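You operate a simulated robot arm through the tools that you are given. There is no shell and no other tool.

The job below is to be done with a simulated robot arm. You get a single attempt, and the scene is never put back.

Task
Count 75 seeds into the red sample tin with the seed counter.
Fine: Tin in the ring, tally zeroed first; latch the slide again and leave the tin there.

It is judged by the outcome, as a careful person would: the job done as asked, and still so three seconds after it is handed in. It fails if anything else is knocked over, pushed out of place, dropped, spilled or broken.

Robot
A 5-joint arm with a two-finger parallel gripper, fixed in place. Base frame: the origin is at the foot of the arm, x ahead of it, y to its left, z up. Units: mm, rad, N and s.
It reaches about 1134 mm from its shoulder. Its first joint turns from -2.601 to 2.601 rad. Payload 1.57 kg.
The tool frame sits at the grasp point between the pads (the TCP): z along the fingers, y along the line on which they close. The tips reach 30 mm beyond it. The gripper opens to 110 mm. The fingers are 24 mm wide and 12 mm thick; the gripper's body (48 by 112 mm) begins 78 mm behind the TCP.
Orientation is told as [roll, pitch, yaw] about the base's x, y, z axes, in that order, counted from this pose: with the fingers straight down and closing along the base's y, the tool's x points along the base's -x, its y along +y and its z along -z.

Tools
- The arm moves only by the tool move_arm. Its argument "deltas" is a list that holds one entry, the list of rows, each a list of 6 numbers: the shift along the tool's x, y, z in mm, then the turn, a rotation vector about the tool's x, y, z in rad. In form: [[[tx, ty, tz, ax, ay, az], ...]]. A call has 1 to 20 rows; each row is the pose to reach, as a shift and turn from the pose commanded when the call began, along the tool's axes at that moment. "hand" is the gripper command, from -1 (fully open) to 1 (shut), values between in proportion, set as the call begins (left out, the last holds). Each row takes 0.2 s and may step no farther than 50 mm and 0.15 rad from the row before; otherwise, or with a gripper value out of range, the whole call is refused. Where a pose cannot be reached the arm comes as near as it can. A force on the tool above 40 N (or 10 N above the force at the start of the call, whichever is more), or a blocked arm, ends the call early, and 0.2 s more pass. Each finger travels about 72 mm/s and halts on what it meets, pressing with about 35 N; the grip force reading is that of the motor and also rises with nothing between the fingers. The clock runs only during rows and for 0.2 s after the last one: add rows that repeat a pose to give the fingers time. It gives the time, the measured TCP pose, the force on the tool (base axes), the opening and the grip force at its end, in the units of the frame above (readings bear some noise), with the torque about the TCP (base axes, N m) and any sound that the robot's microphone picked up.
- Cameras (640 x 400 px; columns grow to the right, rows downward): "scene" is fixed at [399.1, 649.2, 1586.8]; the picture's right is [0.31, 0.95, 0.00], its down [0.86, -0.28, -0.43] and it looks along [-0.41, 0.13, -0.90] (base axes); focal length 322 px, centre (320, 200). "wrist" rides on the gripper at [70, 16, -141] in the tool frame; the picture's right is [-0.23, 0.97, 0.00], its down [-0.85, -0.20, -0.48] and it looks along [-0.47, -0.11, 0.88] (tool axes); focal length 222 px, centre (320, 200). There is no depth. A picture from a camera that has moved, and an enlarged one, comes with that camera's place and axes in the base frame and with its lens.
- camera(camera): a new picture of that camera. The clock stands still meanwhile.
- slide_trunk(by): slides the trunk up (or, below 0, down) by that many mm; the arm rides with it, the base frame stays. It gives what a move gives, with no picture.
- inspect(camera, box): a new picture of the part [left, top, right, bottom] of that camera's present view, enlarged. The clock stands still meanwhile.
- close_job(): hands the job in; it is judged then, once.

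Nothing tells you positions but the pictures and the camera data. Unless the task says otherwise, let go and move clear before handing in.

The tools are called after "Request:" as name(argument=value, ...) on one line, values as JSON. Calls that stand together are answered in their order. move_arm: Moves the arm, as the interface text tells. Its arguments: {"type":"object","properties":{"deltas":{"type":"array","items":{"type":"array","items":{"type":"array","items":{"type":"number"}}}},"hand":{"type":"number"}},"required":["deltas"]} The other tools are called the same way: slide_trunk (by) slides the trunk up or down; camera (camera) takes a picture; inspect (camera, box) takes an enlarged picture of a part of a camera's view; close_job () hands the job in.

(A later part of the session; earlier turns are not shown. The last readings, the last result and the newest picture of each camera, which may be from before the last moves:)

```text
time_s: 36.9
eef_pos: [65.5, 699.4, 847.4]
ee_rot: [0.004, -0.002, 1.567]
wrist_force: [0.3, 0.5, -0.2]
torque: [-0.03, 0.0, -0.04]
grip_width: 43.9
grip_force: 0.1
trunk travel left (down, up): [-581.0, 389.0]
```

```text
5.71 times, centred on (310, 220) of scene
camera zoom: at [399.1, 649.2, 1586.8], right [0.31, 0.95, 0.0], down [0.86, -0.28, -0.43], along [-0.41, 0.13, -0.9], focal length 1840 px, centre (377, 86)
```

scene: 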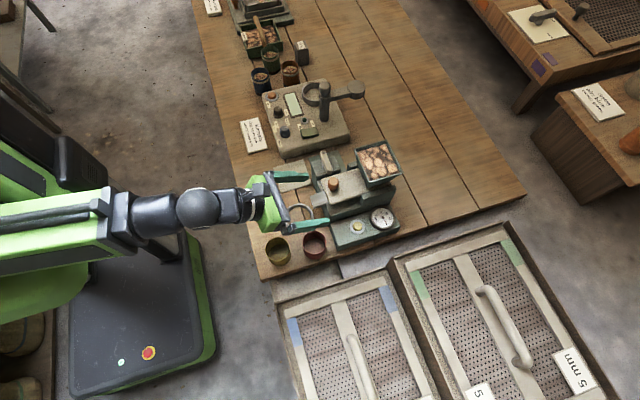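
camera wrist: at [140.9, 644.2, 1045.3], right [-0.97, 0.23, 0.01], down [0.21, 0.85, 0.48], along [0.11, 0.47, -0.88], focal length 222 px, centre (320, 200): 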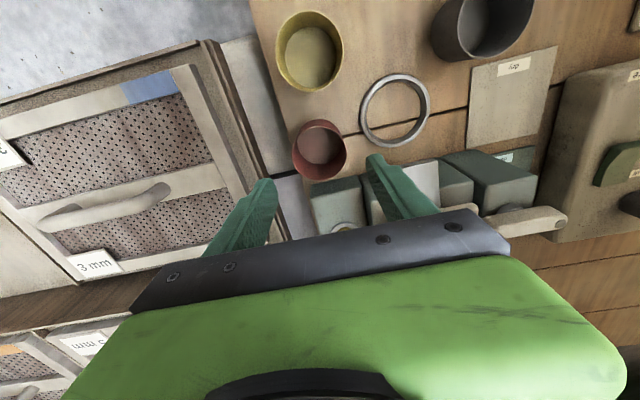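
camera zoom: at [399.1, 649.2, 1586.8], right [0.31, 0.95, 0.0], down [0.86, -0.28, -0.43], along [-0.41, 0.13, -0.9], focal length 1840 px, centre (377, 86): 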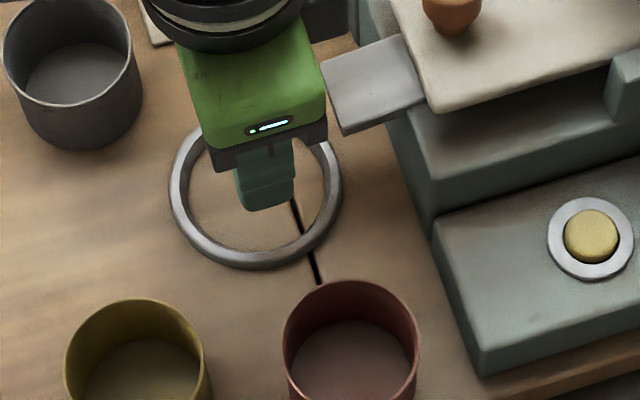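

The tin slipped out during the lift and is still standing where it was, so the fingers held it too near the rim. I'll go back, re-measure and grip lower.

Request:
move_arm(deltas=[[[0, 0, 0, 0, 0, 0], [0, 0, 0, 0, 0, 0], [-3, -24, 0, 0, 0, 0], [-7, -48, 0, 0, 0, 0], [-11, -72, 0, 0, 0, 0], [-15, -95, 0, 0, 0, 0], [-15, -95, 0, 0, 0, 0], [-15, -95, 0, 0, 0, 0]]], hand=-0.38)

Request:
inspect(camera="wrist", box=[220, 80, 440, 240])

Request:
inspect(camera="scene", box=[270, 215, 370, 275])

```text
time_s: 38.7
eef_pos: [160.4, 714.6, 847.6]
ee_rot: [0.005, 0.001, 1.565]
wrist_force: [0.8, -0.7, 0.8]
torque: [0.0, 0.0, 0.03]
grip_width: 75.9
grip_force: 0.0
trunk travel left (down, up): [-581.0, 389.0]
```

```text
2.50 times, centred on (330, 160) of wrist
camera zoom: at [143.3, 645.9, 990.3], right [-0.97, 0.23, 0.01], down [0.21, 0.85, 0.48], along [0.11, 0.46, -0.88], focal length 555 px, centre (295, 300)
```

zoom: 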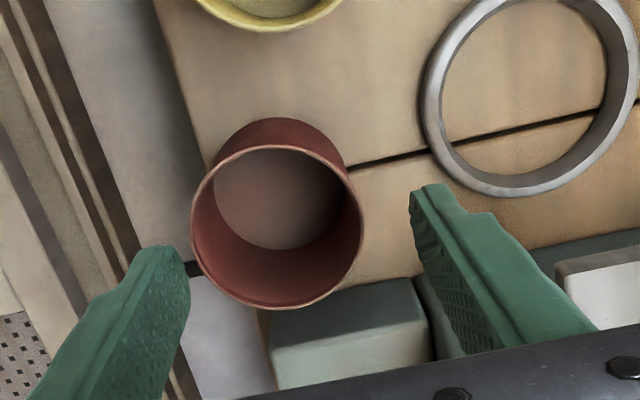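

```text
6.40 times, centred on (320, 245) of scene
camera zoom: at [399.1, 649.2, 1586.8], right [0.31, 0.95, 0.0], down [0.86, -0.28, -0.43], along [-0.41, 0.13, -0.9], focal length 2061 px, centre (320, -88)
```

zoom: 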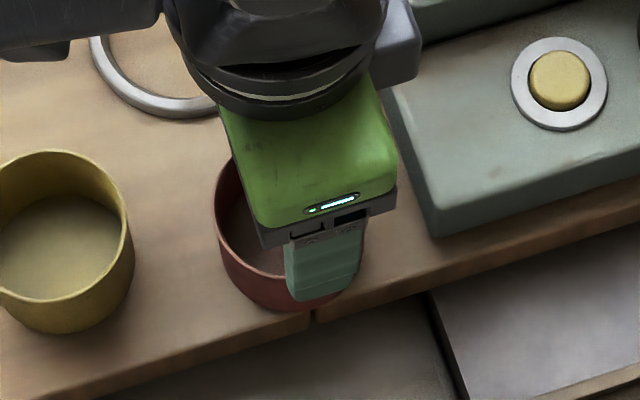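

The tin was nudged about 7 mm in +x but is upright. I'll re-centre and go lower, with the tips about 10 mm above the bench.

Request:
move_arm(deltas=[[[0.7, -3.5, 0, 0, 0, 0], [0.7, -7, 0, 0, 0, 0], [0.7, -7, 0, 0, 0, 0]]])

Request:
slide_trunk(by=-42)

Request:
inspect(camera="wrist", box=[220, 80, 440, 240])

Request:
inspect(camera="scene", box=[290, 215, 370, 275])

```text
time_s: 39.5
eef_pos: [165.3, 714.7, 846.7]
ee_rot: [0.004, 0.0, 1.569]
wrist_force: [-0.1, -0.3, 0.4]
torque: [0.03, 0.0, 0.03]
grip_width: 76.0
grip_force: 0.1
trunk travel left (down, up): [-581.0, 389.0]
```

```text
time_s: 40.4
eef_pos: [167.0, 714.6, 805.4]
ee_rot: [0.007, 0.0, 1.569]
wrist_force: [-0.9, 0.7, -0.4]
torque: [0.03, -0.02, 0.06]
grip_width: 75.6
grip_force: 0.1
trunk travel left (down, up): [-539.0, 431.0]
```

```text
2.50 times, centred on (330, 160) of wrist
camera zoom: at [149.7, 645.5, 948.3], right [-0.97, 0.23, 0.01], down [0.21, 0.85, 0.48], along [0.11, 0.47, -0.88], focal length 555 px, centre (295, 300)
```

zoom: 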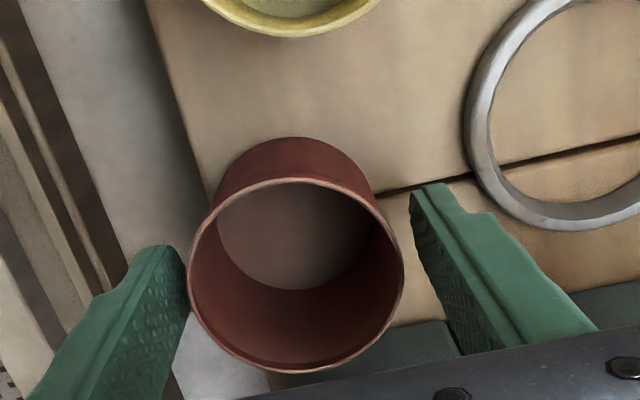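

```text
6.67 times, centred on (330, 245) of scene
camera zoom: at [399.1, 649.2, 1586.8], right [0.31, 0.95, 0.0], down [0.86, -0.28, -0.43], along [-0.41, 0.13, -0.9], focal length 2147 px, centre (253, -100)
```

zoom: 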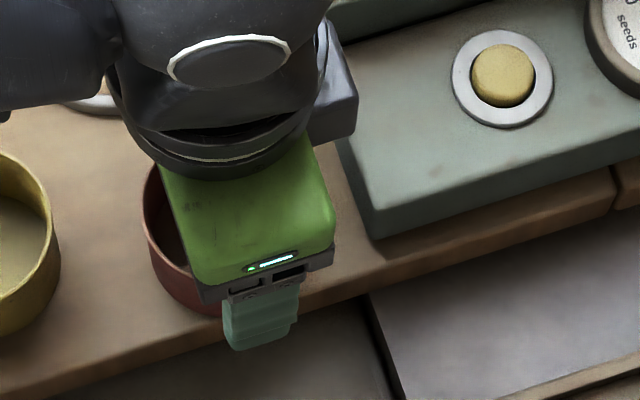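

The tin's axis is about 5 mm nearer the base than the pads, which may explain the slip. I'll shift to centre on it, go slightly lower, then grip fully.

Request:
move_arm(deltas=[[[3, 0.5, 0, 0, 0, 0], [5.5, 0.5, 0, 0, 0, 0], [5.5, 0.5, 0, 0, 0, 0]]])

Request:
slide_trunk(by=-3)

Request:
move_arm(deltas=[[[0, 0, 0, 0, 0, 0], [0, 0, 0, 0, 0, 0], [0, 0, 0, 0, 0, 0], [0, 0, 0, 0, 0, 0], [0, 0, 0, 0, 0, 0]]], hand=1.0)

Request:
inspect(camera="wrist", box=[220, 80, 440, 240])

```text
time_s: 41.2
eef_pos: [165.4, 709.3, 805.7]
ee_rot: [0.006, 0.0, 1.568]
wrist_force: [0.2, 0.7, 1.0]
torque: [0.02, -0.01, 0.0]
grip_width: 75.7
grip_force: 0.1
trunk travel left (down, up): [-539.0, 431.0]
```

```text
time_s: 41.7
eef_pos: [165.3, 707.9, 802.5]
ee_rot: [0.004, -0.002, 1.565]
wrist_force: [-0.1, -0.4, 0.0]
torque: [0.0, 0.0, -0.01]
grip_width: 75.6
grip_force: 0.0
trunk travel left (down, up): [-536.0, 434.0]
```

```text
time_s: 42.9
eef_pos: [164.9, 708.3, 803.7]
ee_rot: [0.005, -0.001, 1.568]
wrist_force: [0.6, 0.9, 8.2]
torque: [0.14, -0.25, 0.06]
grip_width: 58.7
grip_force: 34.9
trunk travel left (down, up): [-536.0, 434.0]
```

```text
2.50 times, centred on (330, 160) of wrist
camera zoom: at [148.9, 639.6, 945.6], right [-0.97, 0.23, 0.01], down [0.21, 0.85, 0.48], along [0.11, 0.47, -0.88], focal length 555 px, centre (295, 300)
```

zoom: 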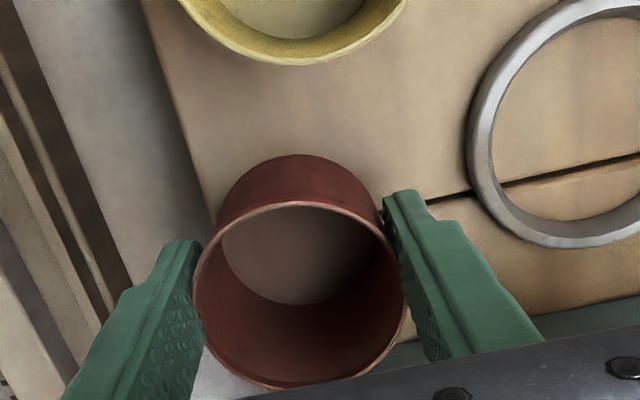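

Gripped at 58.7 mm again, now around the tin's axis. I'll lift a few millimetres first to check that it holds.

Request:
slide_trunk(by=6)

Request:
inspect(camera="wrist", box=[220, 80, 440, 240])

```text
time_s: 43.4
eef_pos: [166.4, 708.9, 808.6]
ee_rot: [0.004, 0.002, 1.568]
wrist_force: [0.5, 0.3, 0.0]
torque: [-0.02, -0.02, -0.01]
grip_width: 58.7
grip_force: 34.9
trunk travel left (down, up): [-542.0, 428.0]
```

```text
2.50 times, centred on (330, 160) of wrist
camera zoom: at [149.0, 640.0, 951.1], right [-0.97, 0.23, 0.01], down [0.21, 0.85, 0.48], along [0.11, 0.46, -0.88], focal length 555 px, centre (295, 300)
```

zoom: 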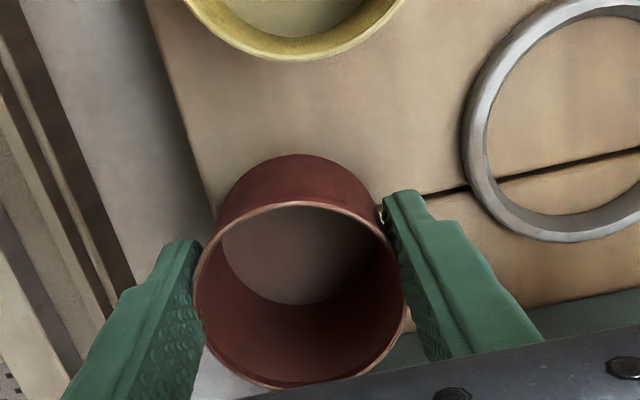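

The tin is rising with the gripper this time. I'll lift further and check again.

Request:
slide_trunk(by=22)

Request:
inspect(camera="wrist", box=[220, 80, 440, 240])

Request:
inspect(camera="scene", box=[270, 200, 370, 270])

```text
time_s: 44.1
eef_pos: [166.0, 708.3, 831.6]
ee_rot: [0.005, 0.001, 1.568]
wrist_force: [0.0, 0.0, -0.4]
torque: [0.03, -0.02, 0.01]
grip_width: 58.5
grip_force: 35.6
trunk travel left (down, up): [-564.0, 406.0]
```

```text
2.50 times, centred on (330, 160) of wrist
camera zoom: at [149.0, 640.0, 973.2], right [-0.97, 0.23, 0.01], down [0.21, 0.85, 0.48], along [0.11, 0.46, -0.88], focal length 555 px, centre (295, 300)
```

zoom: 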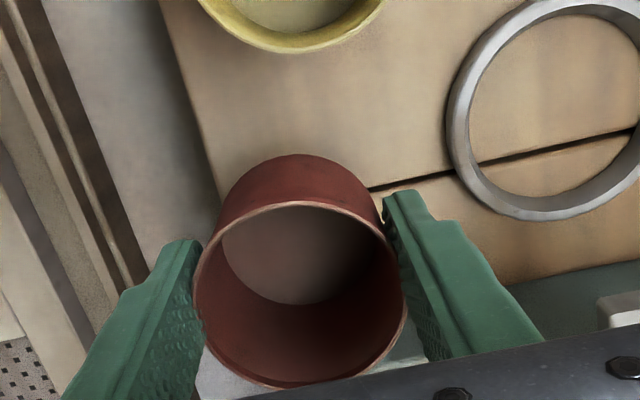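

```text
5.71 times, centred on (320, 235) of scene
camera zoom: at [399.1, 649.2, 1586.8], right [0.31, 0.95, 0.0], down [0.86, -0.28, -0.43], along [-0.41, 0.13, -0.9], focal length 1840 px, centre (320, 0)
```

zoom: 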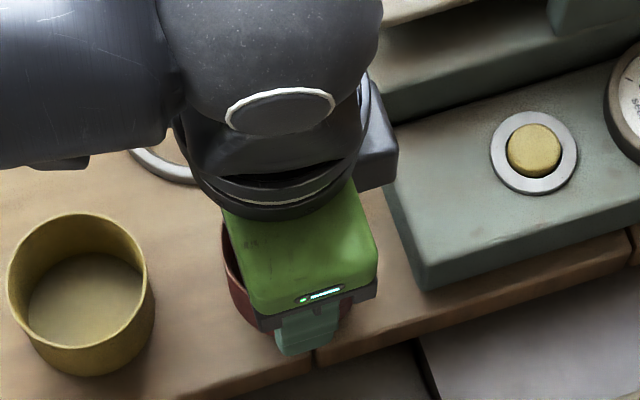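

The tin is held firmly. I'll carry it over the ring and check the alignment.

Request:
move_arm(deltas=[[[2, 21, 0, 0, 0, 0], [5, 42, 0, 0, 0, 0], [7, 63, 0, 0, 0, 0], [10, 84, 0, 0, 0, 0], [11.8, 103, 0, 0, 0, 0], [11.8, 103, 0, 0, 0, 0], [11.8, 103, 0, 0, 0, 0]]])

Request:
inspect(camera="wrist", box=[220, 80, 440, 240])

Request:
inspect(camera="scene", box=[260, 185, 360, 255])

Request:
camera(camera="wrist")

```text
time_s: 45.7
eef_pos: [64.0, 698.1, 830.3]
ee_rot: [0.007, -0.001, 1.567]
wrist_force: [0.9, -0.6, -0.5]
torque: [-0.01, 0.0, 0.01]
grip_width: 58.9
grip_force: 35.2
trunk travel left (down, up): [-564.0, 406.0]
```

```text
2.50 times, centred on (330, 160) of wrist
camera zoom: at [46.5, 629.7, 973.2], right [-0.97, 0.23, 0.01], down [0.21, 0.85, 0.48], along [0.11, 0.46, -0.88], focal length 555 px, centre (295, 300)
```

zoom: 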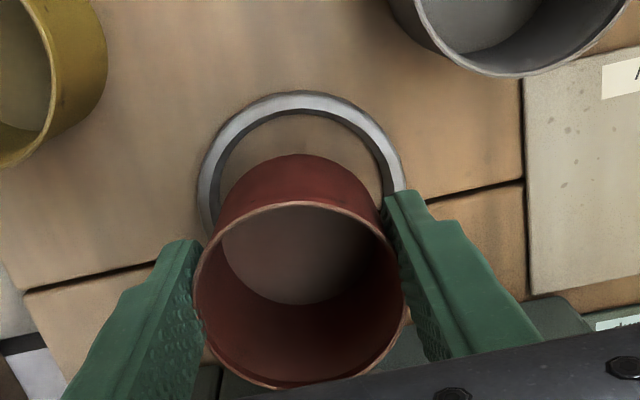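

```text
5.71 times, centred on (310, 220) of scene
camera zoom: at [399.1, 649.2, 1586.8], right [0.31, 0.95, 0.0], down [0.86, -0.28, -0.43], along [-0.41, 0.13, -0.9], focal length 1840 px, centre (377, 86)
```

zoom: 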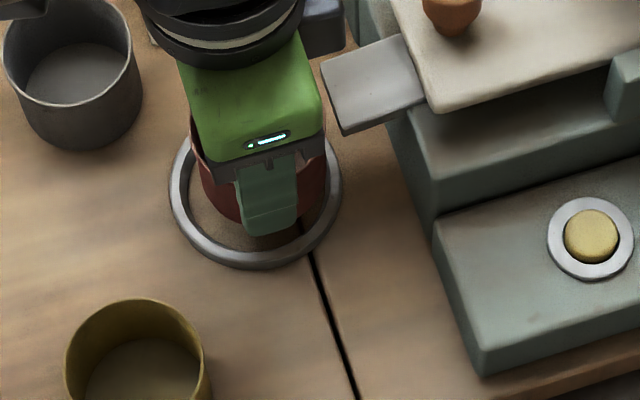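

```text
taken
camera wrist: at [46.5, 629.7, 973.2], right [-0.97, 0.23, 0.01], down [0.21, 0.85, 0.48], along [0.11, 0.46, -0.88], focal length 222 px, centre (320, 200)
```

wrist: 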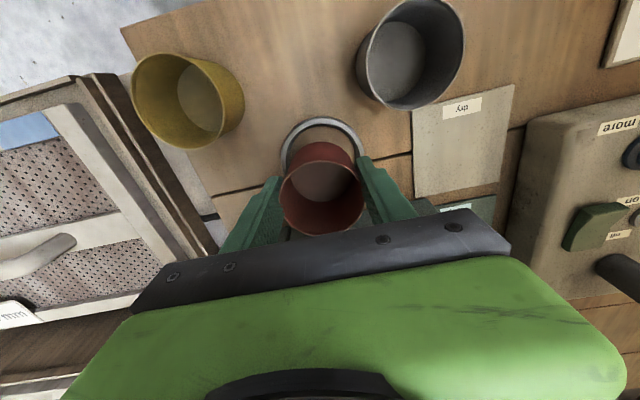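

The view suggests the tin is about 5 mm too far in +y and 2 mm too far in +x relative to the ring. I'll correct that and lower part way to verify.

Request:
move_arm(deltas=[[[2.4, 1, 0, 0, 0, 0], [4.8, 2, 0, 0, 0, 0], [4.8, 2, 0, 0, 0, 0]]])

Request:
slide_trunk(by=-12)

Request:
inspect(camera="wrist", box=[240, 90, 400, 240])

Request:
inspect(camera="scene", box=[280, 195, 340, 240])

```text
time_s: 46.5
eef_pos: [61.1, 692.6, 831.4]
ee_rot: [0.005, 0.0, 1.568]
wrist_force: [-0.8, -0.6, -0.2]
torque: [-0.02, -0.01, 0.02]
grip_width: 58.9
grip_force: 35.0
trunk travel left (down, up): [-564.0, 406.0]
```

```text
time_s: 47.1
eef_pos: [60.3, 693.0, 818.8]
ee_rot: [0.005, 0.0, 1.569]
wrist_force: [0.0, 0.2, -0.4]
torque: [-0.01, -0.01, -0.01]
grip_width: 58.7
grip_force: 35.4
trunk travel left (down, up): [-552.0, 418.0]
```

```text
2.67 times, centred on (320, 165) of wrist
camera zoom: at [44.2, 624.1, 961.2], right [-0.97, 0.23, 0.01], down [0.21, 0.85, 0.48], along [0.11, 0.47, -0.88], focal length 592 px, centre (320, 293)
```

zoom: 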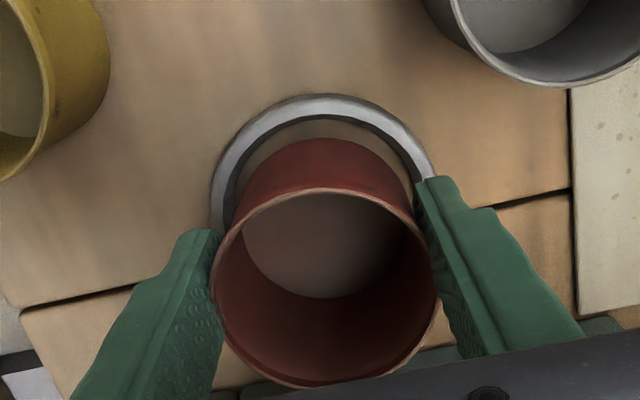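

```text
8.89 times, centred on (310, 218) of scene
camera zoom: at [399.1, 649.2, 1586.8], right [0.31, 0.95, 0.0], down [0.86, -0.28, -0.43], along [-0.41, 0.13, -0.9], focal length 2863 px, centre (409, 44)
```

zoom: 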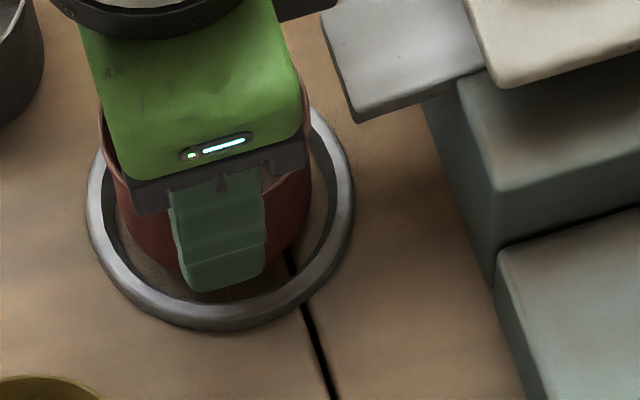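

The tin and ring now line up within about 1 mm in both views. I'll lower it into the ring in steps.

Request:
slide_trunk(by=-9)

Request:
slide_trunk(by=-4)

Request:
inspect(camera="wrist", box=[240, 90, 400, 240])

Request:
inspect(camera="scene", box=[280, 195, 340, 240])

```text
time_s: 47.7
eef_pos: [60.4, 692.2, 810.2]
ee_rot: [0.004, 0.001, 1.567]
wrist_force: [-0.2, -0.1, 0.0]
torque: [-0.03, 0.01, 0.0]
grip_width: 58.8
grip_force: 35.7
trunk travel left (down, up): [-543.0, 427.0]
```

```text
time_s: 48.2
eef_pos: [61.7, 692.1, 807.1]
ee_rot: [0.006, 0.001, 1.567]
wrist_force: [0.8, -0.3, -0.3]
torque: [0.01, 0.0, -0.04]
grip_width: 58.5
grip_force: 34.9
trunk travel left (down, up): [-539.0, 431.0]
```

```text
2.67 times, centred on (320, 165) of wrist
camera zoom: at [44.2, 624.1, 948.2], right [-0.97, 0.23, 0.01], down [0.21, 0.85, 0.48], along [0.11, 0.47, -0.88], focal length 592 px, centre (320, 293)
```

zoom: 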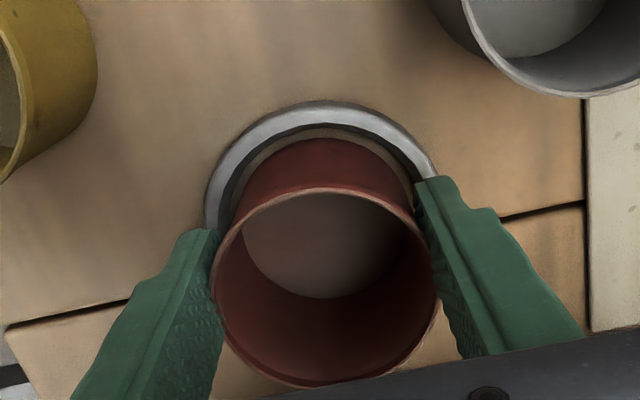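

```text
8.89 times, centred on (310, 218) of scene
camera zoom: at [399.1, 649.2, 1586.8], right [0.31, 0.95, 0.0], down [0.86, -0.28, -0.43], along [-0.41, 0.13, -0.9], focal length 2863 px, centre (409, 44)
```

zoom: 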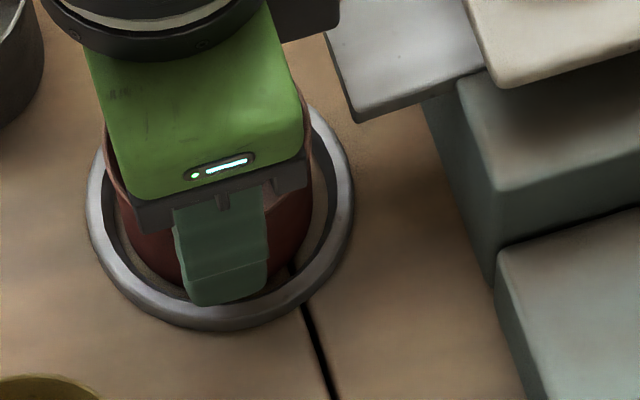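

The tin is in the ring's opening and almost on the bench. I'll lower 2 mm more, open the fingers a little and look.

Request:
slide_trunk(by=-2)

Request:
move_arm(deltas=[[[0, 0, 0, 0, 0, 0], [0, 0, 0, 0, 0, 0], [0, 0, 0, 0, 0, 0]]], hand=-0.27)

Request:
inspect(camera="wrist", box=[240, 90, 400, 240])

```text
time_s: 48.7
eef_pos: [60.2, 692.0, 803.2]
ee_rot: [0.004, 0.001, 1.567]
wrist_force: [-0.2, -0.1, -0.5]
torque: [0.01, -0.04, -0.01]
grip_width: 58.8
grip_force: 35.4
trunk travel left (down, up): [-537.0, 433.0]
```

```text
time_s: 49.5
eef_pos: [61.3, 693.5, 804.5]
ee_rot: [0.008, -0.001, 1.568]
wrist_force: [-0.2, 0.6, -0.3]
torque: [-0.02, 0.04, -0.02]
grip_width: 70.0
grip_force: 0.1
trunk travel left (down, up): [-537.0, 433.0]
```

```text
2.67 times, centred on (320, 165) of wrist
camera zoom: at [44.2, 624.1, 946.2], right [-0.97, 0.23, 0.01], down [0.21, 0.85, 0.48], along [0.11, 0.46, -0.88], focal length 592 px, centre (320, 293)
```

zoom: 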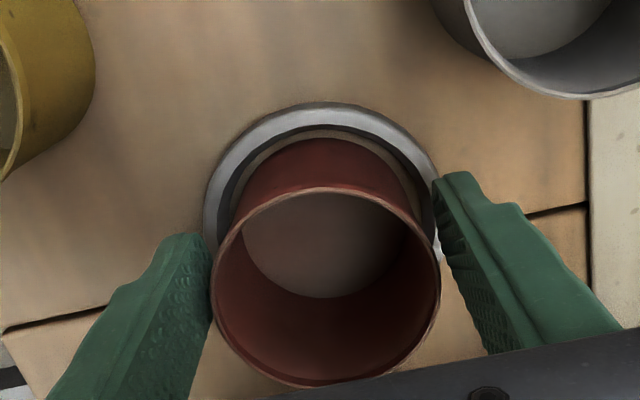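

Released. Going straight up to clear the tin and check how it sits.

Request:
slide_trunk(by=20)

Request:
slide_trunk(by=120)

Request:
inspect(camera="wrist", box=[240, 60, 400, 180])

Request:
inspect(camera="scene", box=[270, 185, 350, 245])

```text
time_s: 50.2
eef_pos: [60.6, 692.4, 824.9]
ee_rot: [0.006, -0.001, 1.567]
wrist_force: [0.1, 0.3, -0.2]
torque: [0.0, 0.01, 0.03]
grip_width: 70.0
grip_force: 0.1
trunk travel left (down, up): [-557.0, 413.0]
```

```text
time_s: 51.7
eef_pos: [60.8, 692.6, 945.6]
ee_rot: [0.006, 0.001, 1.567]
wrist_force: [0.0, 0.8, -0.2]
torque: [0.0, -0.01, -0.01]
grip_width: 70.3
grip_force: 0.1
trunk travel left (down, up): [-677.0, 293.0]
```

```text
3.33 times, centred on (320, 120) of wrist
camera zoom: at [44.2, 624.2, 1086.1], right [-0.97, 0.23, 0.01], down [0.21, 0.85, 0.48], along [0.11, 0.46, -0.88], focal length 740 px, centre (320, 467)
```

zoom: 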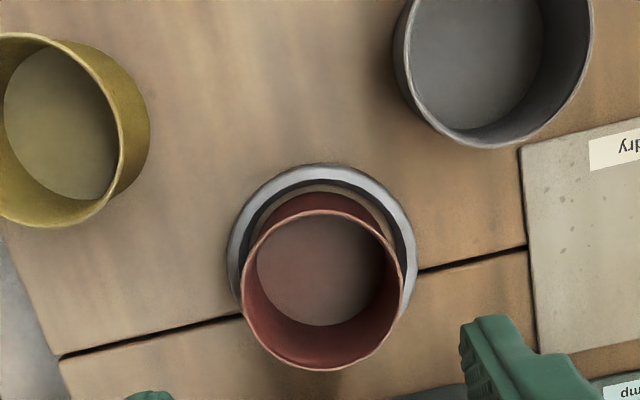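

```text
6.67 times, centred on (310, 215) of scene
camera zoom: at [399.1, 649.2, 1586.8], right [0.31, 0.95, 0.0], down [0.86, -0.28, -0.43], along [-0.41, 0.13, -0.9], focal length 2147 px, centre (387, 100)
```

zoom: 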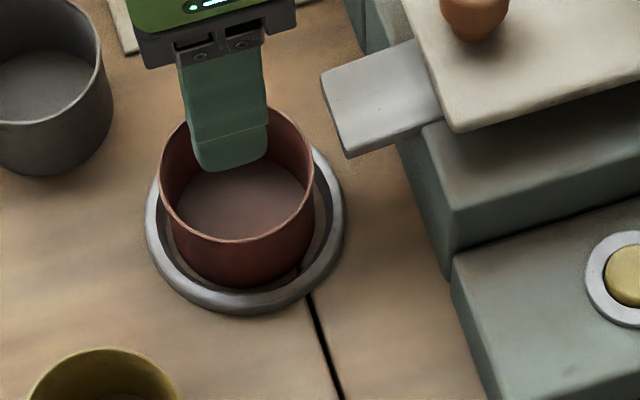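

The tin sits flat inside the ring. Next is zeroing the tally: I'll raise up, close the fingers and move over the zero button for a precise look.

Request:
slide_trunk(by=60)

Request:
move_arm(deltas=[[[-36, -30, 0, 0, 0, 0], [-72, -60, 0, 0, 0, 0], [-107, -88, 0, 0, 0, 0], [-107, -88, 0, 0, 0, 0], [-107, -88, 0, 0, 0, 0], [-107, -88, 0, 0, 0, 0]]], hand=1.0)

Request:
camera(camera="wrist")

Request:
inspect(camera="wrist", box=[260, 60, 440, 200])

Request:
camera(camera="scene")

```text
time_s: 52.7
eef_pos: [60.6, 694.4, 1004.1]
ee_rot: [0.005, -0.001, 1.566]
wrist_force: [1.0, 0.4, 0.3]
torque: [0.02, -0.02, -0.01]
grip_width: 69.9
grip_force: 0.0
trunk travel left (down, up): [-737.0, 233.0]
```

```text
time_s: 54.1
eef_pos: [148.9, 800.4, 1002.6]
ee_rot: [0.005, 0.001, 1.565]
wrist_force: [0.6, 0.0, 0.4]
torque: [-0.01, 0.02, 0.01]
grip_width: 0.0
grip_force: 21.4
trunk travel left (down, up): [-737.0, 233.0]
```

```text
taken
camera wrist: at [132.7, 730.6, 1146.2], right [-0.97, 0.23, 0.01], down [0.21, 0.85, 0.48], along [0.11, 0.46, -0.88], focal length 222 px, centre (320, 200)
```

wrist: 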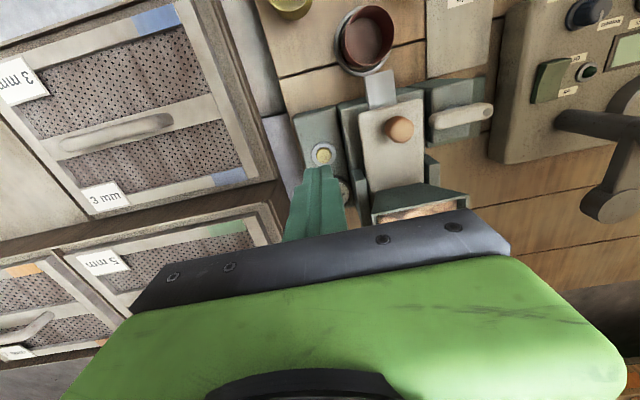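

```text
2.86 times, centred on (350, 130) of wrist
camera zoom: at [132.7, 730.6, 1146.2], right [-0.97, 0.23, 0.01], down [0.21, 0.85, 0.48], along [0.11, 0.46, -0.88], focal length 635 px, centre (234, 400)
```

zoom: 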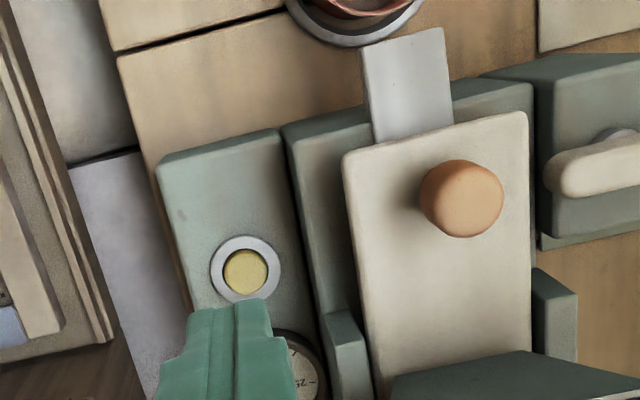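

```text
taken
```

scene: 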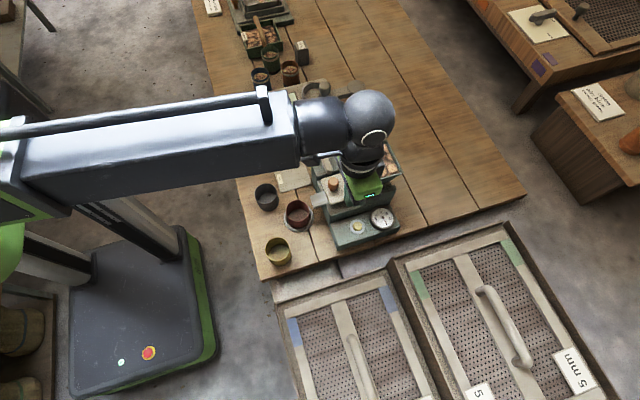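

The button is at about (151, 832, 814). I'll position the closed fingertips above it and lower most of the way.

Request:
move_arm(deltas=[[[-16, -1, 0, 0, 0, 0], [-31, -2, 0, 0, 0, 0], [-31, -2, 0, 0, 0, 0]]])

Request:
slide_trunk(by=-100)

Request:
inspect(camera="wrist", box=[240, 80, 440, 220])

Request:
inspect(camera="scene", box=[310, 160, 430, 250])

```text
time_s: 54.9
eef_pos: [151.9, 830.9, 1003.7]
ee_rot: [0.005, 0.0, 1.566]
wrist_force: [1.3, 0.0, -0.6]
torque: [-0.01, -0.03, -0.01]
grip_width: 0.0
grip_force: 21.4
trunk travel left (down, up): [-737.0, 233.0]
```

```text
time_s: 56.2
eef_pos: [152.1, 830.6, 903.3]
ee_rot: [0.006, 0.001, 1.567]
wrist_force: [0.6, -0.6, -0.2]
torque: [0.0, -0.01, 0.0]
grip_width: 0.0
grip_force: 21.2
trunk travel left (down, up): [-637.0, 333.0]
```

```text
2.86 times, centred on (340, 150) of wrist
camera zoom: at [135.7, 761.6, 1046.3], right [-0.97, 0.23, 0.01], down [0.21, 0.85, 0.48], along [0.11, 0.47, -0.88], focal length 635 px, centre (263, 343)
```

zoom: 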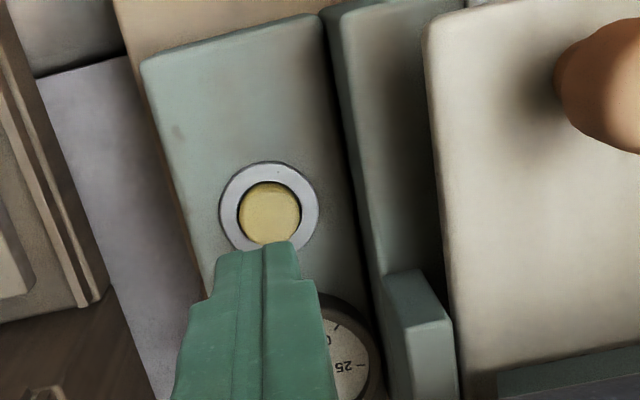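

```text
4.44 times, centred on (370, 205) of scene
camera zoom: at [399.1, 649.2, 1586.8], right [0.31, 0.95, 0.0], down [0.86, -0.28, -0.43], along [-0.41, 0.13, -0.9], focal length 1432 px, centre (98, 178)
```

zoom: 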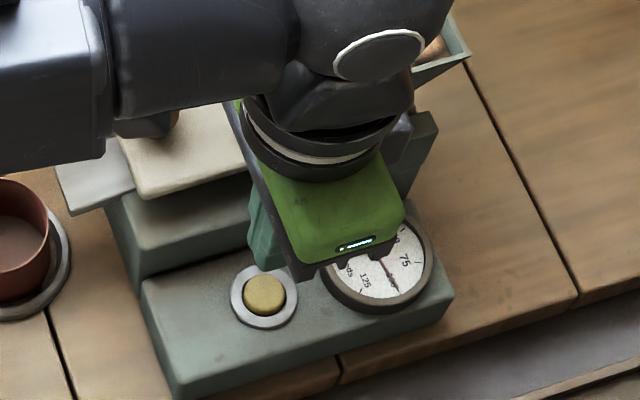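

Alignment looks right. I'll lower to just above the button.

Request:
slide_trunk(by=-50)

Request:
inspect(camera="wrist", box=[240, 80, 440, 220])

Request:
inspect(camera="scene", box=[330, 190, 420, 250])

```text
time_s: 57.2
eef_pos: [151.5, 830.2, 853.5]
ee_rot: [0.006, 0.001, 1.563]
wrist_force: [0.8, 0.4, 0.5]
torque: [0.03, 0.01, 0.01]
grip_width: 0.0
grip_force: 21.5
trunk travel left (down, up): [-587.0, 383.0]
```

```text
2.86 times, centred on (340, 150) of wrist
camera zoom: at [135.7, 761.6, 996.3], right [-0.97, 0.23, 0.01], down [0.21, 0.85, 0.48], along [0.11, 0.47, -0.88], focal length 635 px, centre (263, 343)
```

zoom: 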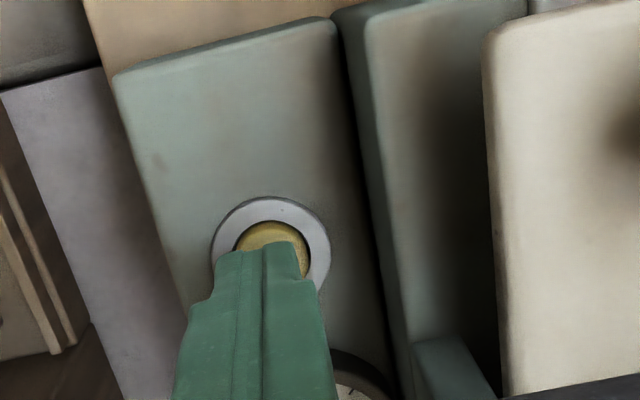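

```text
6.67 times, centred on (375, 220) of scene
camera zoom: at [399.1, 649.2, 1586.8], right [0.31, 0.95, 0.0], down [0.86, -0.28, -0.43], along [-0.41, 0.13, -0.9], focal length 2147 px, centre (-47, 67)
```

zoom: 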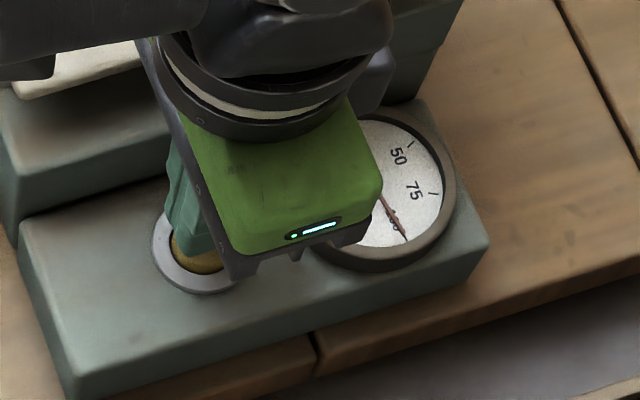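

Slight correction of about 2 mm, then I'll press down in small steps, watching force and sound.

Request:
move_arm(deltas=[[[2.5, 2, 0, 0, 0, 0], [2.5, 2, 0, 0, 0, 0]]])

Request:
slide_trunk(by=-6)

Request:
slide_trunk(by=-3)

Request:
inspect(camera="scene", box=[330, 190, 420, 250])

```text
time_s: 57.8
eef_pos: [150.1, 826.9, 854.1]
ee_rot: [0.005, 0.0, 1.568]
wrist_force: [0.6, -0.7, -0.2]
torque: [0.04, -0.05, -0.01]
grip_width: 0.0
grip_force: 20.8
trunk travel left (down, up): [-587.0, 383.0]
```

```text
time_s: 58.3
eef_pos: [149.9, 828.0, 848.0]
ee_rot: [0.006, 0.0, 1.568]
wrist_force: [0.0, 0.8, 0.2]
torque: [0.02, -0.01, -0.01]
grip_width: 0.1
grip_force: 21.4
trunk travel left (down, up): [-581.0, 389.0]
```

```text
time_s: 58.8
eef_pos: [150.5, 828.0, 845.5]
ee_rot: [0.005, 0.0, 1.569]
wrist_force: [-0.6, -1.4, 0.2]
torque: [0.0, 0.01, 0.0]
grip_width: 0.0
grip_force: 21.0
trunk travel left (down, up): [-578.0, 392.0]
```

```text
6.67 times, centred on (375, 220) of scene
camera zoom: at [399.1, 649.2, 1586.8], right [0.31, 0.95, 0.0], down [0.86, -0.28, -0.43], along [-0.41, 0.13, -0.9], focal length 2147 px, centre (-47, 67)
```

zoom: 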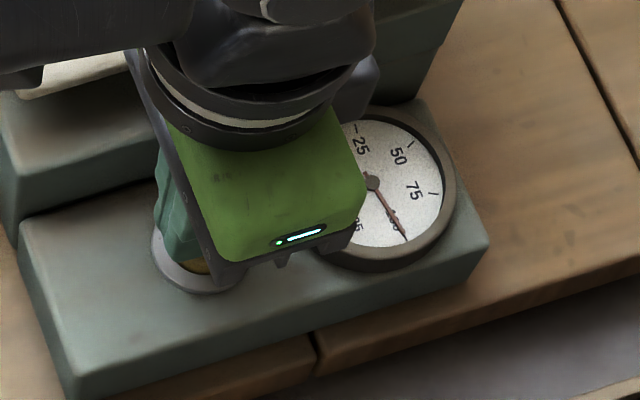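

No contact yet, and the tips are at z≈815. I'll continue in 2 mm steps.

Request:
slide_trunk(by=-3)

Request:
slide_trunk(by=-2)

Request:
slide_trunk(by=-2)

Request:
inspect(camera="scene", box=[330, 190, 420, 250])

Request:
inspect(camera="wrist", box=[240, 80, 440, 220])

```text
time_s: 59.4
eef_pos: [150.3, 826.7, 842.5]
ee_rot: [0.006, 0.001, 1.568]
wrist_force: [0.8, 0.3, 0.1]
torque: [0.01, 0.02, 0.0]
grip_width: 0.1
grip_force: 21.7
trunk travel left (down, up): [-575.0, 395.0]
```

```text
time_s: 59.9
eef_pos: [148.9, 826.9, 840.4]
ee_rot: [0.005, 0.001, 1.567]
wrist_force: [0.5, 0.0, 0.0]
torque: [0.0, -0.03, 0.0]
grip_width: 0.0
grip_force: 21.3
trunk travel left (down, up): [-573.0, 397.0]
```

```text
time_s: 60.4
eef_pos: [150.0, 827.2, 838.4]
ee_rot: [0.006, 0.001, 1.567]
wrist_force: [0.1, 0.1, 0.0]
torque: [-0.02, -0.04, -0.01]
grip_width: 0.0
grip_force: 21.7
trunk travel left (down, up): [-571.0, 399.0]
```

```text
6.67 times, centred on (375, 220) of scene
camera zoom: at [399.1, 649.2, 1586.8], right [0.31, 0.95, 0.0], down [0.86, -0.28, -0.43], along [-0.41, 0.13, -0.9], focal length 2147 px, centre (-47, 67)
```

zoom: 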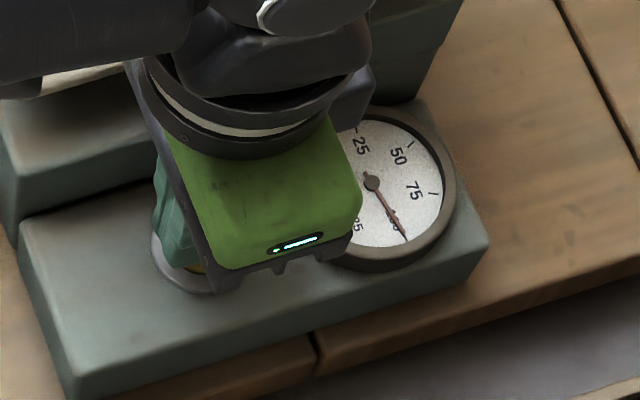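

```text
2.86 times, centred on (340, 150) of wrist
camera zoom: at [133.6, 758.9, 980.2], right [-0.97, 0.23, 0.01], down [0.21, 0.85, 0.48], along [0.11, 0.47, -0.88], focal length 635 px, centre (263, 343)
```

zoom: 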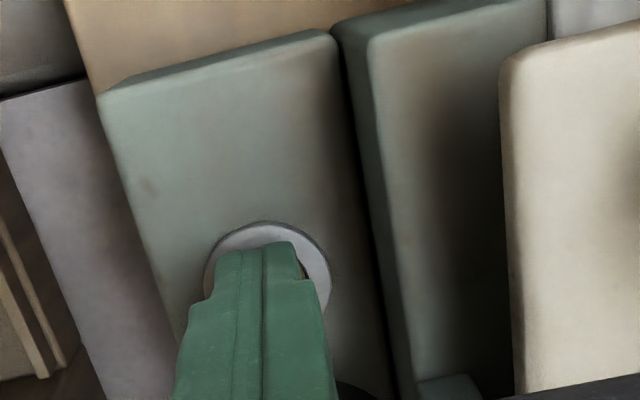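

Still no contact, so the button is lower than I estimated. Continuing in small steps.

Request:
slide_trunk(by=-2)

Request:
slide_trunk(by=-2)

Request:
slide_trunk(by=-2)

```text
time_s: 60.9
eef_pos: [150.1, 827.6, 836.8]
ee_rot: [0.007, 0.001, 1.567]
wrist_force: [-0.4, -0.2, -0.3]
torque: [0.03, -0.01, -0.03]
grip_width: 0.0
grip_force: 21.4
trunk travel left (down, up): [-569.0, 401.0]
```

```text
time_s: 61.4
eef_pos: [150.2, 827.2, 833.8]
ee_rot: [0.004, 0.0, 1.567]
wrist_force: [-0.6, 0.7, 2.2]
torque: [0.02, -0.01, -0.02]
grip_width: 0.0
grip_force: 21.2
trunk travel left (down, up): [-567.0, 403.0]
heard: click
```

```text
time_s: 62.0
eef_pos: [148.9, 826.8, 831.9]
ee_rot: [0.005, 0.0, 1.567]
wrist_force: [1.0, 2.6, 3.9]
torque: [0.09, -0.03, 0.01]
grip_width: 0.0
grip_force: 21.4
trunk travel left (down, up): [-565.0, 405.0]
```

I heard a click and felt light contact force, so the button has been pressed. I'll back off and read the dial.

Request:
slide_trunk(by=20)

Request:
inspect(camera="scene", box=[330, 190, 420, 250])

```text
time_s: 62.6
eef_pos: [149.8, 828.0, 851.9]
ee_rot: [0.005, 0.0, 1.568]
wrist_force: [0.3, -0.8, 0.0]
torque: [0.01, 0.0, 0.0]
grip_width: 0.2
grip_force: 21.2
trunk travel left (down, up): [-585.0, 385.0]
```

```text
6.67 times, centred on (375, 220) of scene
camera zoom: at [399.1, 649.2, 1586.8], right [0.31, 0.95, 0.0], down [0.86, -0.28, -0.43], along [-0.41, 0.13, -0.9], focal length 2147 px, centre (-47, 67)
```

zoom: 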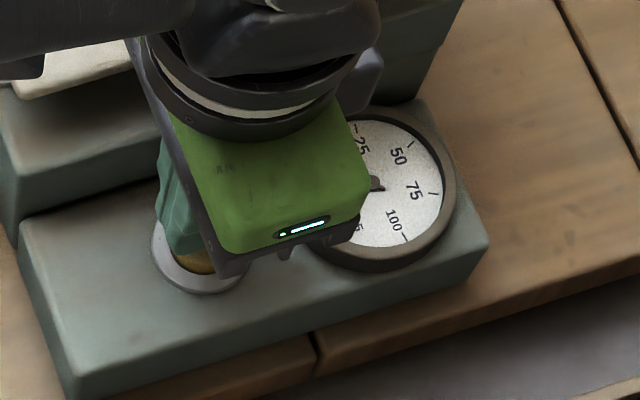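

The needle left 100, so the tally has been reset. I'll raise up, confirm the dial reads 0 and take close views of the knob and lever.

Request:
slide_trunk(by=155)

Request:
move_arm(deltas=[[[-8, 35, 0, 0, 0, 0], [-16, 70, 0, 0, 0, 0], [-25, 105, 0, 0, 0, 0], [-33, 139, 0, 0, 0, 0], [-33, 139, 0, 0, 0, 0]]])

Request:
inspect(camera="wrist", box=[200, 20, 440, 190])

Request:
inspect(camera="scene", box=[360, 195, 410, 240])

```text
time_s: 64.4
eef_pos: [149.8, 828.4, 1006.4]
ee_rot: [0.005, -0.001, 1.569]
wrist_force: [0.2, -0.4, -0.1]
torque: [0.0, 0.04, 0.0]
grip_width: 0.0
grip_force: 21.7
trunk travel left (down, up): [-740.0, 230.0]
```

```text
time_s: 65.6
eef_pos: [10.2, 860.3, 1007.5]
ee_rot: [0.006, -0.001, 1.567]
wrist_force: [-0.6, 0.6, 0.1]
torque: [0.03, 0.0, 0.02]
grip_width: 0.0
grip_force: 21.3
trunk travel left (down, up): [-740.0, 230.0]
```

```text
2.35 times, centred on (320, 105) of wrist
camera zoom: at [-6.4, 791.8, 1149.2], right [-0.97, 0.23, 0.01], down [0.21, 0.85, 0.48], along [0.11, 0.47, -0.88], focal length 523 px, centre (320, 424)
```

zoom: 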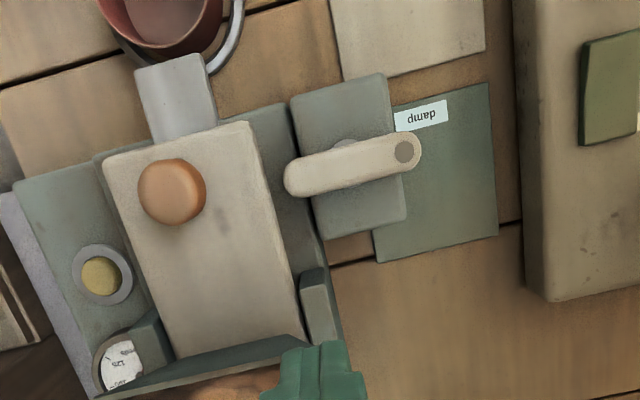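

```text
8.89 times, centred on (385, 218) of scene
camera zoom: at [399.1, 649.2, 1586.8], right [0.31, 0.95, 0.0], down [0.86, -0.28, -0.43], along [-0.41, 0.13, -0.9], focal length 2863 px, centre (-258, 44)
```

zoom: 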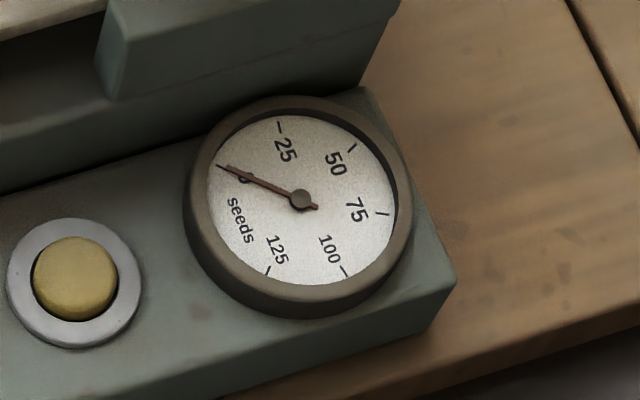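

The dial reads 0. The slide runs along y (knob at (60, 796), top about 904), and the lever spans x from 12 to -48 at y≈804, pivoting near x=-15. I'll set the fingers as a loose fork over the lever's outer end.

Request:
move_arm(deltas=[[[5, 4.4, 0, 0, 0, 0.1425], [10, 8.7, 0, 0, 0, 0.285], [15, 13, 0, 0, 0, 0.4275], [20, 17.4, 0, 0, 0, 0.57], [25, 21.8, 0, 0, 0, 0.7125], [30, 26, 0, 0, 0, 0.855], [35, 30.5, 0, 0, 0, 0.9975], [40, 34.8, 0, 0, 0, 1.14], [45, 39, 0, 0, 0, 1.2825], [50, 43.5, 0, 0, 0, 1.425], [55.2, 47.8, 0, 0, 0, 1.567], [55.2, 47.8, 0, 0, 0, 1.567], [55.2, 47.8, 0, 0, 0, 1.567]]], hand=0.45)

Request:
camera(camera="wrist")

Request:
inspect(camera="wrist", box=[240, 60, 480, 220])

Request:
camera(camera="scene")

```text
time_s: 68.4
eef_pos: [-37.3, 807.5, 1006.0]
ee_rot: [0.0, 0.006, -0.002]
wrist_force: [-0.4, -0.3, 0.2]
torque: [0.01, 0.01, 0.0]
grip_width: 30.3
grip_force: 0.1
trunk travel left (down, up): [-740.0, 230.0]
```

```text
taken
camera wrist: at [-107.2, 823.4, 1149.4], right [0.23, 0.97, 0.0], down [0.86, -0.2, 0.47], along [0.46, -0.11, -0.88], focal length 222 px, centre (320, 200)
```

wrist: 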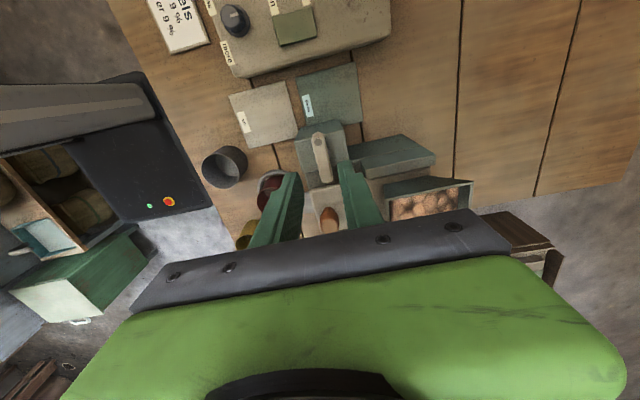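

```text
2.50 times, centred on (360, 140) of wrist
camera zoom: at [-107.2, 823.4, 1149.4], right [0.23, 0.97, 0.0], down [0.86, -0.2, 0.47], along [0.46, -0.11, -0.88], focal length 555 px, centre (220, 350)
```

zoom: 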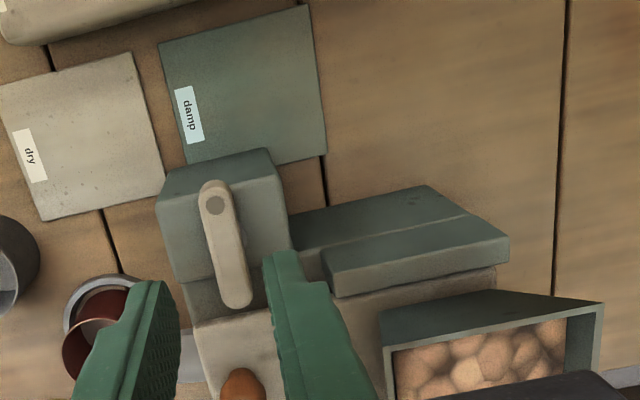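

```text
taken
```

scene: 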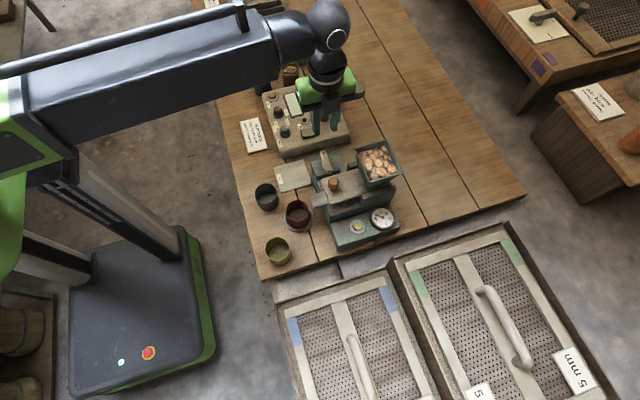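

The lever lies along y≈805.7, parallel to x. I'll shift 1.5 mm and lower to just above it.

Request:
move_arm(deltas=[[[0, -1.5, 0, 0, 0, 0], [0, -1.5, 0, 0, 0, 0]]])

Request:
slide_trunk(by=-80)

Request:
inspect(camera="wrist", box=[240, 80, 400, 240])

Request:
inspect(camera="scene", box=[290, 90, 390, 190])

```text
time_s: 69.0
eef_pos: [-37.7, 804.2, 1007.0]
ee_rot: [0.001, 0.005, 0.0]
wrist_force: [-0.2, -0.1, -0.4]
torque: [-0.03, 0.01, 0.02]
grip_width: 30.2
grip_force: 0.0
trunk travel left (down, up): [-740.0, 230.0]
```

```text
time_s: 70.2
eef_pos: [-37.4, 804.0, 928.0]
ee_rot: [0.0, 0.005, 0.0]
wrist_force: [0.2, 0.2, 0.7]
torque: [-0.03, -0.01, 0.0]
grip_width: 30.4
grip_force: 0.0
trunk travel left (down, up): [-660.0, 310.0]
```

```text
2.50 times, centred on (320, 160) of wrist
camera zoom: at [-107.0, 821.6, 1069.5], right [0.23, 0.97, 0.0], down [0.86, -0.2, 0.47], along [0.46, -0.11, -0.88], focal length 555 px, centre (320, 300)
```

zoom: 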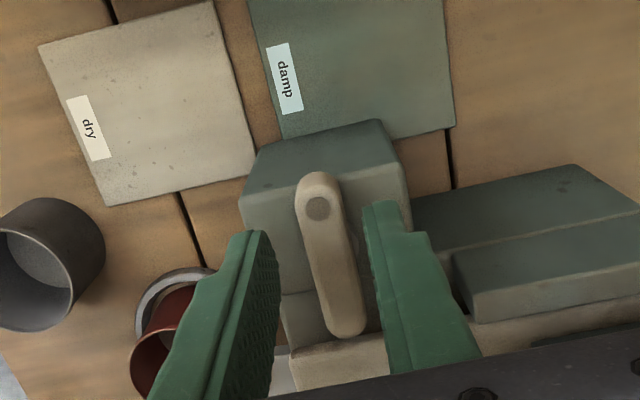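

```text
4.00 times, centred on (340, 140) of scene
camera zoom: at [399.1, 649.2, 1586.8], right [0.31, 0.95, 0.0], down [0.86, -0.28, -0.43], along [-0.41, 0.13, -0.9], focal length 1288 px, centre (240, 440)
```

zoom: 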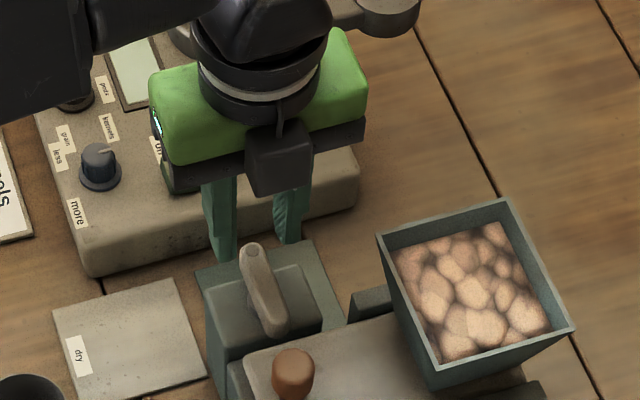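

The lever's top is at about z=884 and the fingers straddle it. I'll lower 26 mm so the tips flank the lever without touching the block.

Request:
slide_trunk(by=-26)

Request:
inspect(camera="wrist", box=[240, 80, 400, 240])

Request:
inspect(camera="scene", box=[290, 110, 370, 190])

```text
time_s: 70.9
eef_pos: [-37.8, 805.1, 900.4]
ee_rot: [0.0, 0.005, 0.001]
wrist_force: [0.3, 0.2, 0.3]
torque: [0.01, -0.04, 0.01]
grip_width: 30.4
grip_force: 0.1
trunk travel left (down, up): [-634.0, 336.0]
```

```text
2.50 times, centred on (320, 160) of wrist
camera zoom: at [-107.0, 821.6, 1043.5], right [0.23, 0.97, 0.0], down [0.86, -0.2, 0.47], along [0.46, -0.11, -0.88], focal length 555 px, centre (320, 300)
```

zoom: 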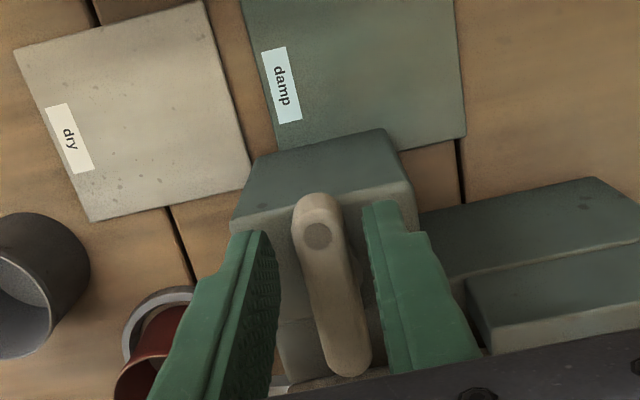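

```text
5.00 times, centred on (330, 150) of scene
camera zoom: at [399.1, 649.2, 1586.8], right [0.31, 0.95, 0.0], down [0.86, -0.28, -0.43], along [-0.41, 0.13, -0.9], focal length 1610 px, centre (270, 450)
```

zoom: 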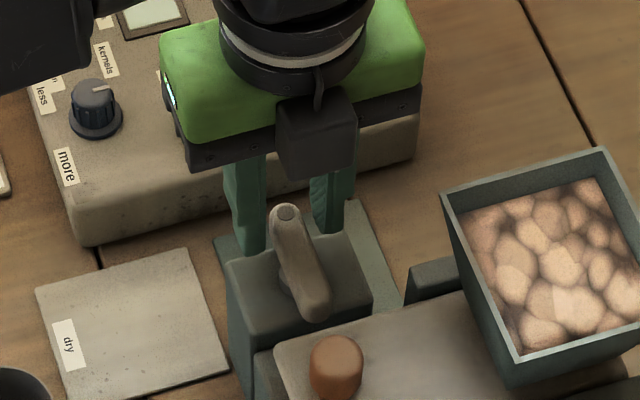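

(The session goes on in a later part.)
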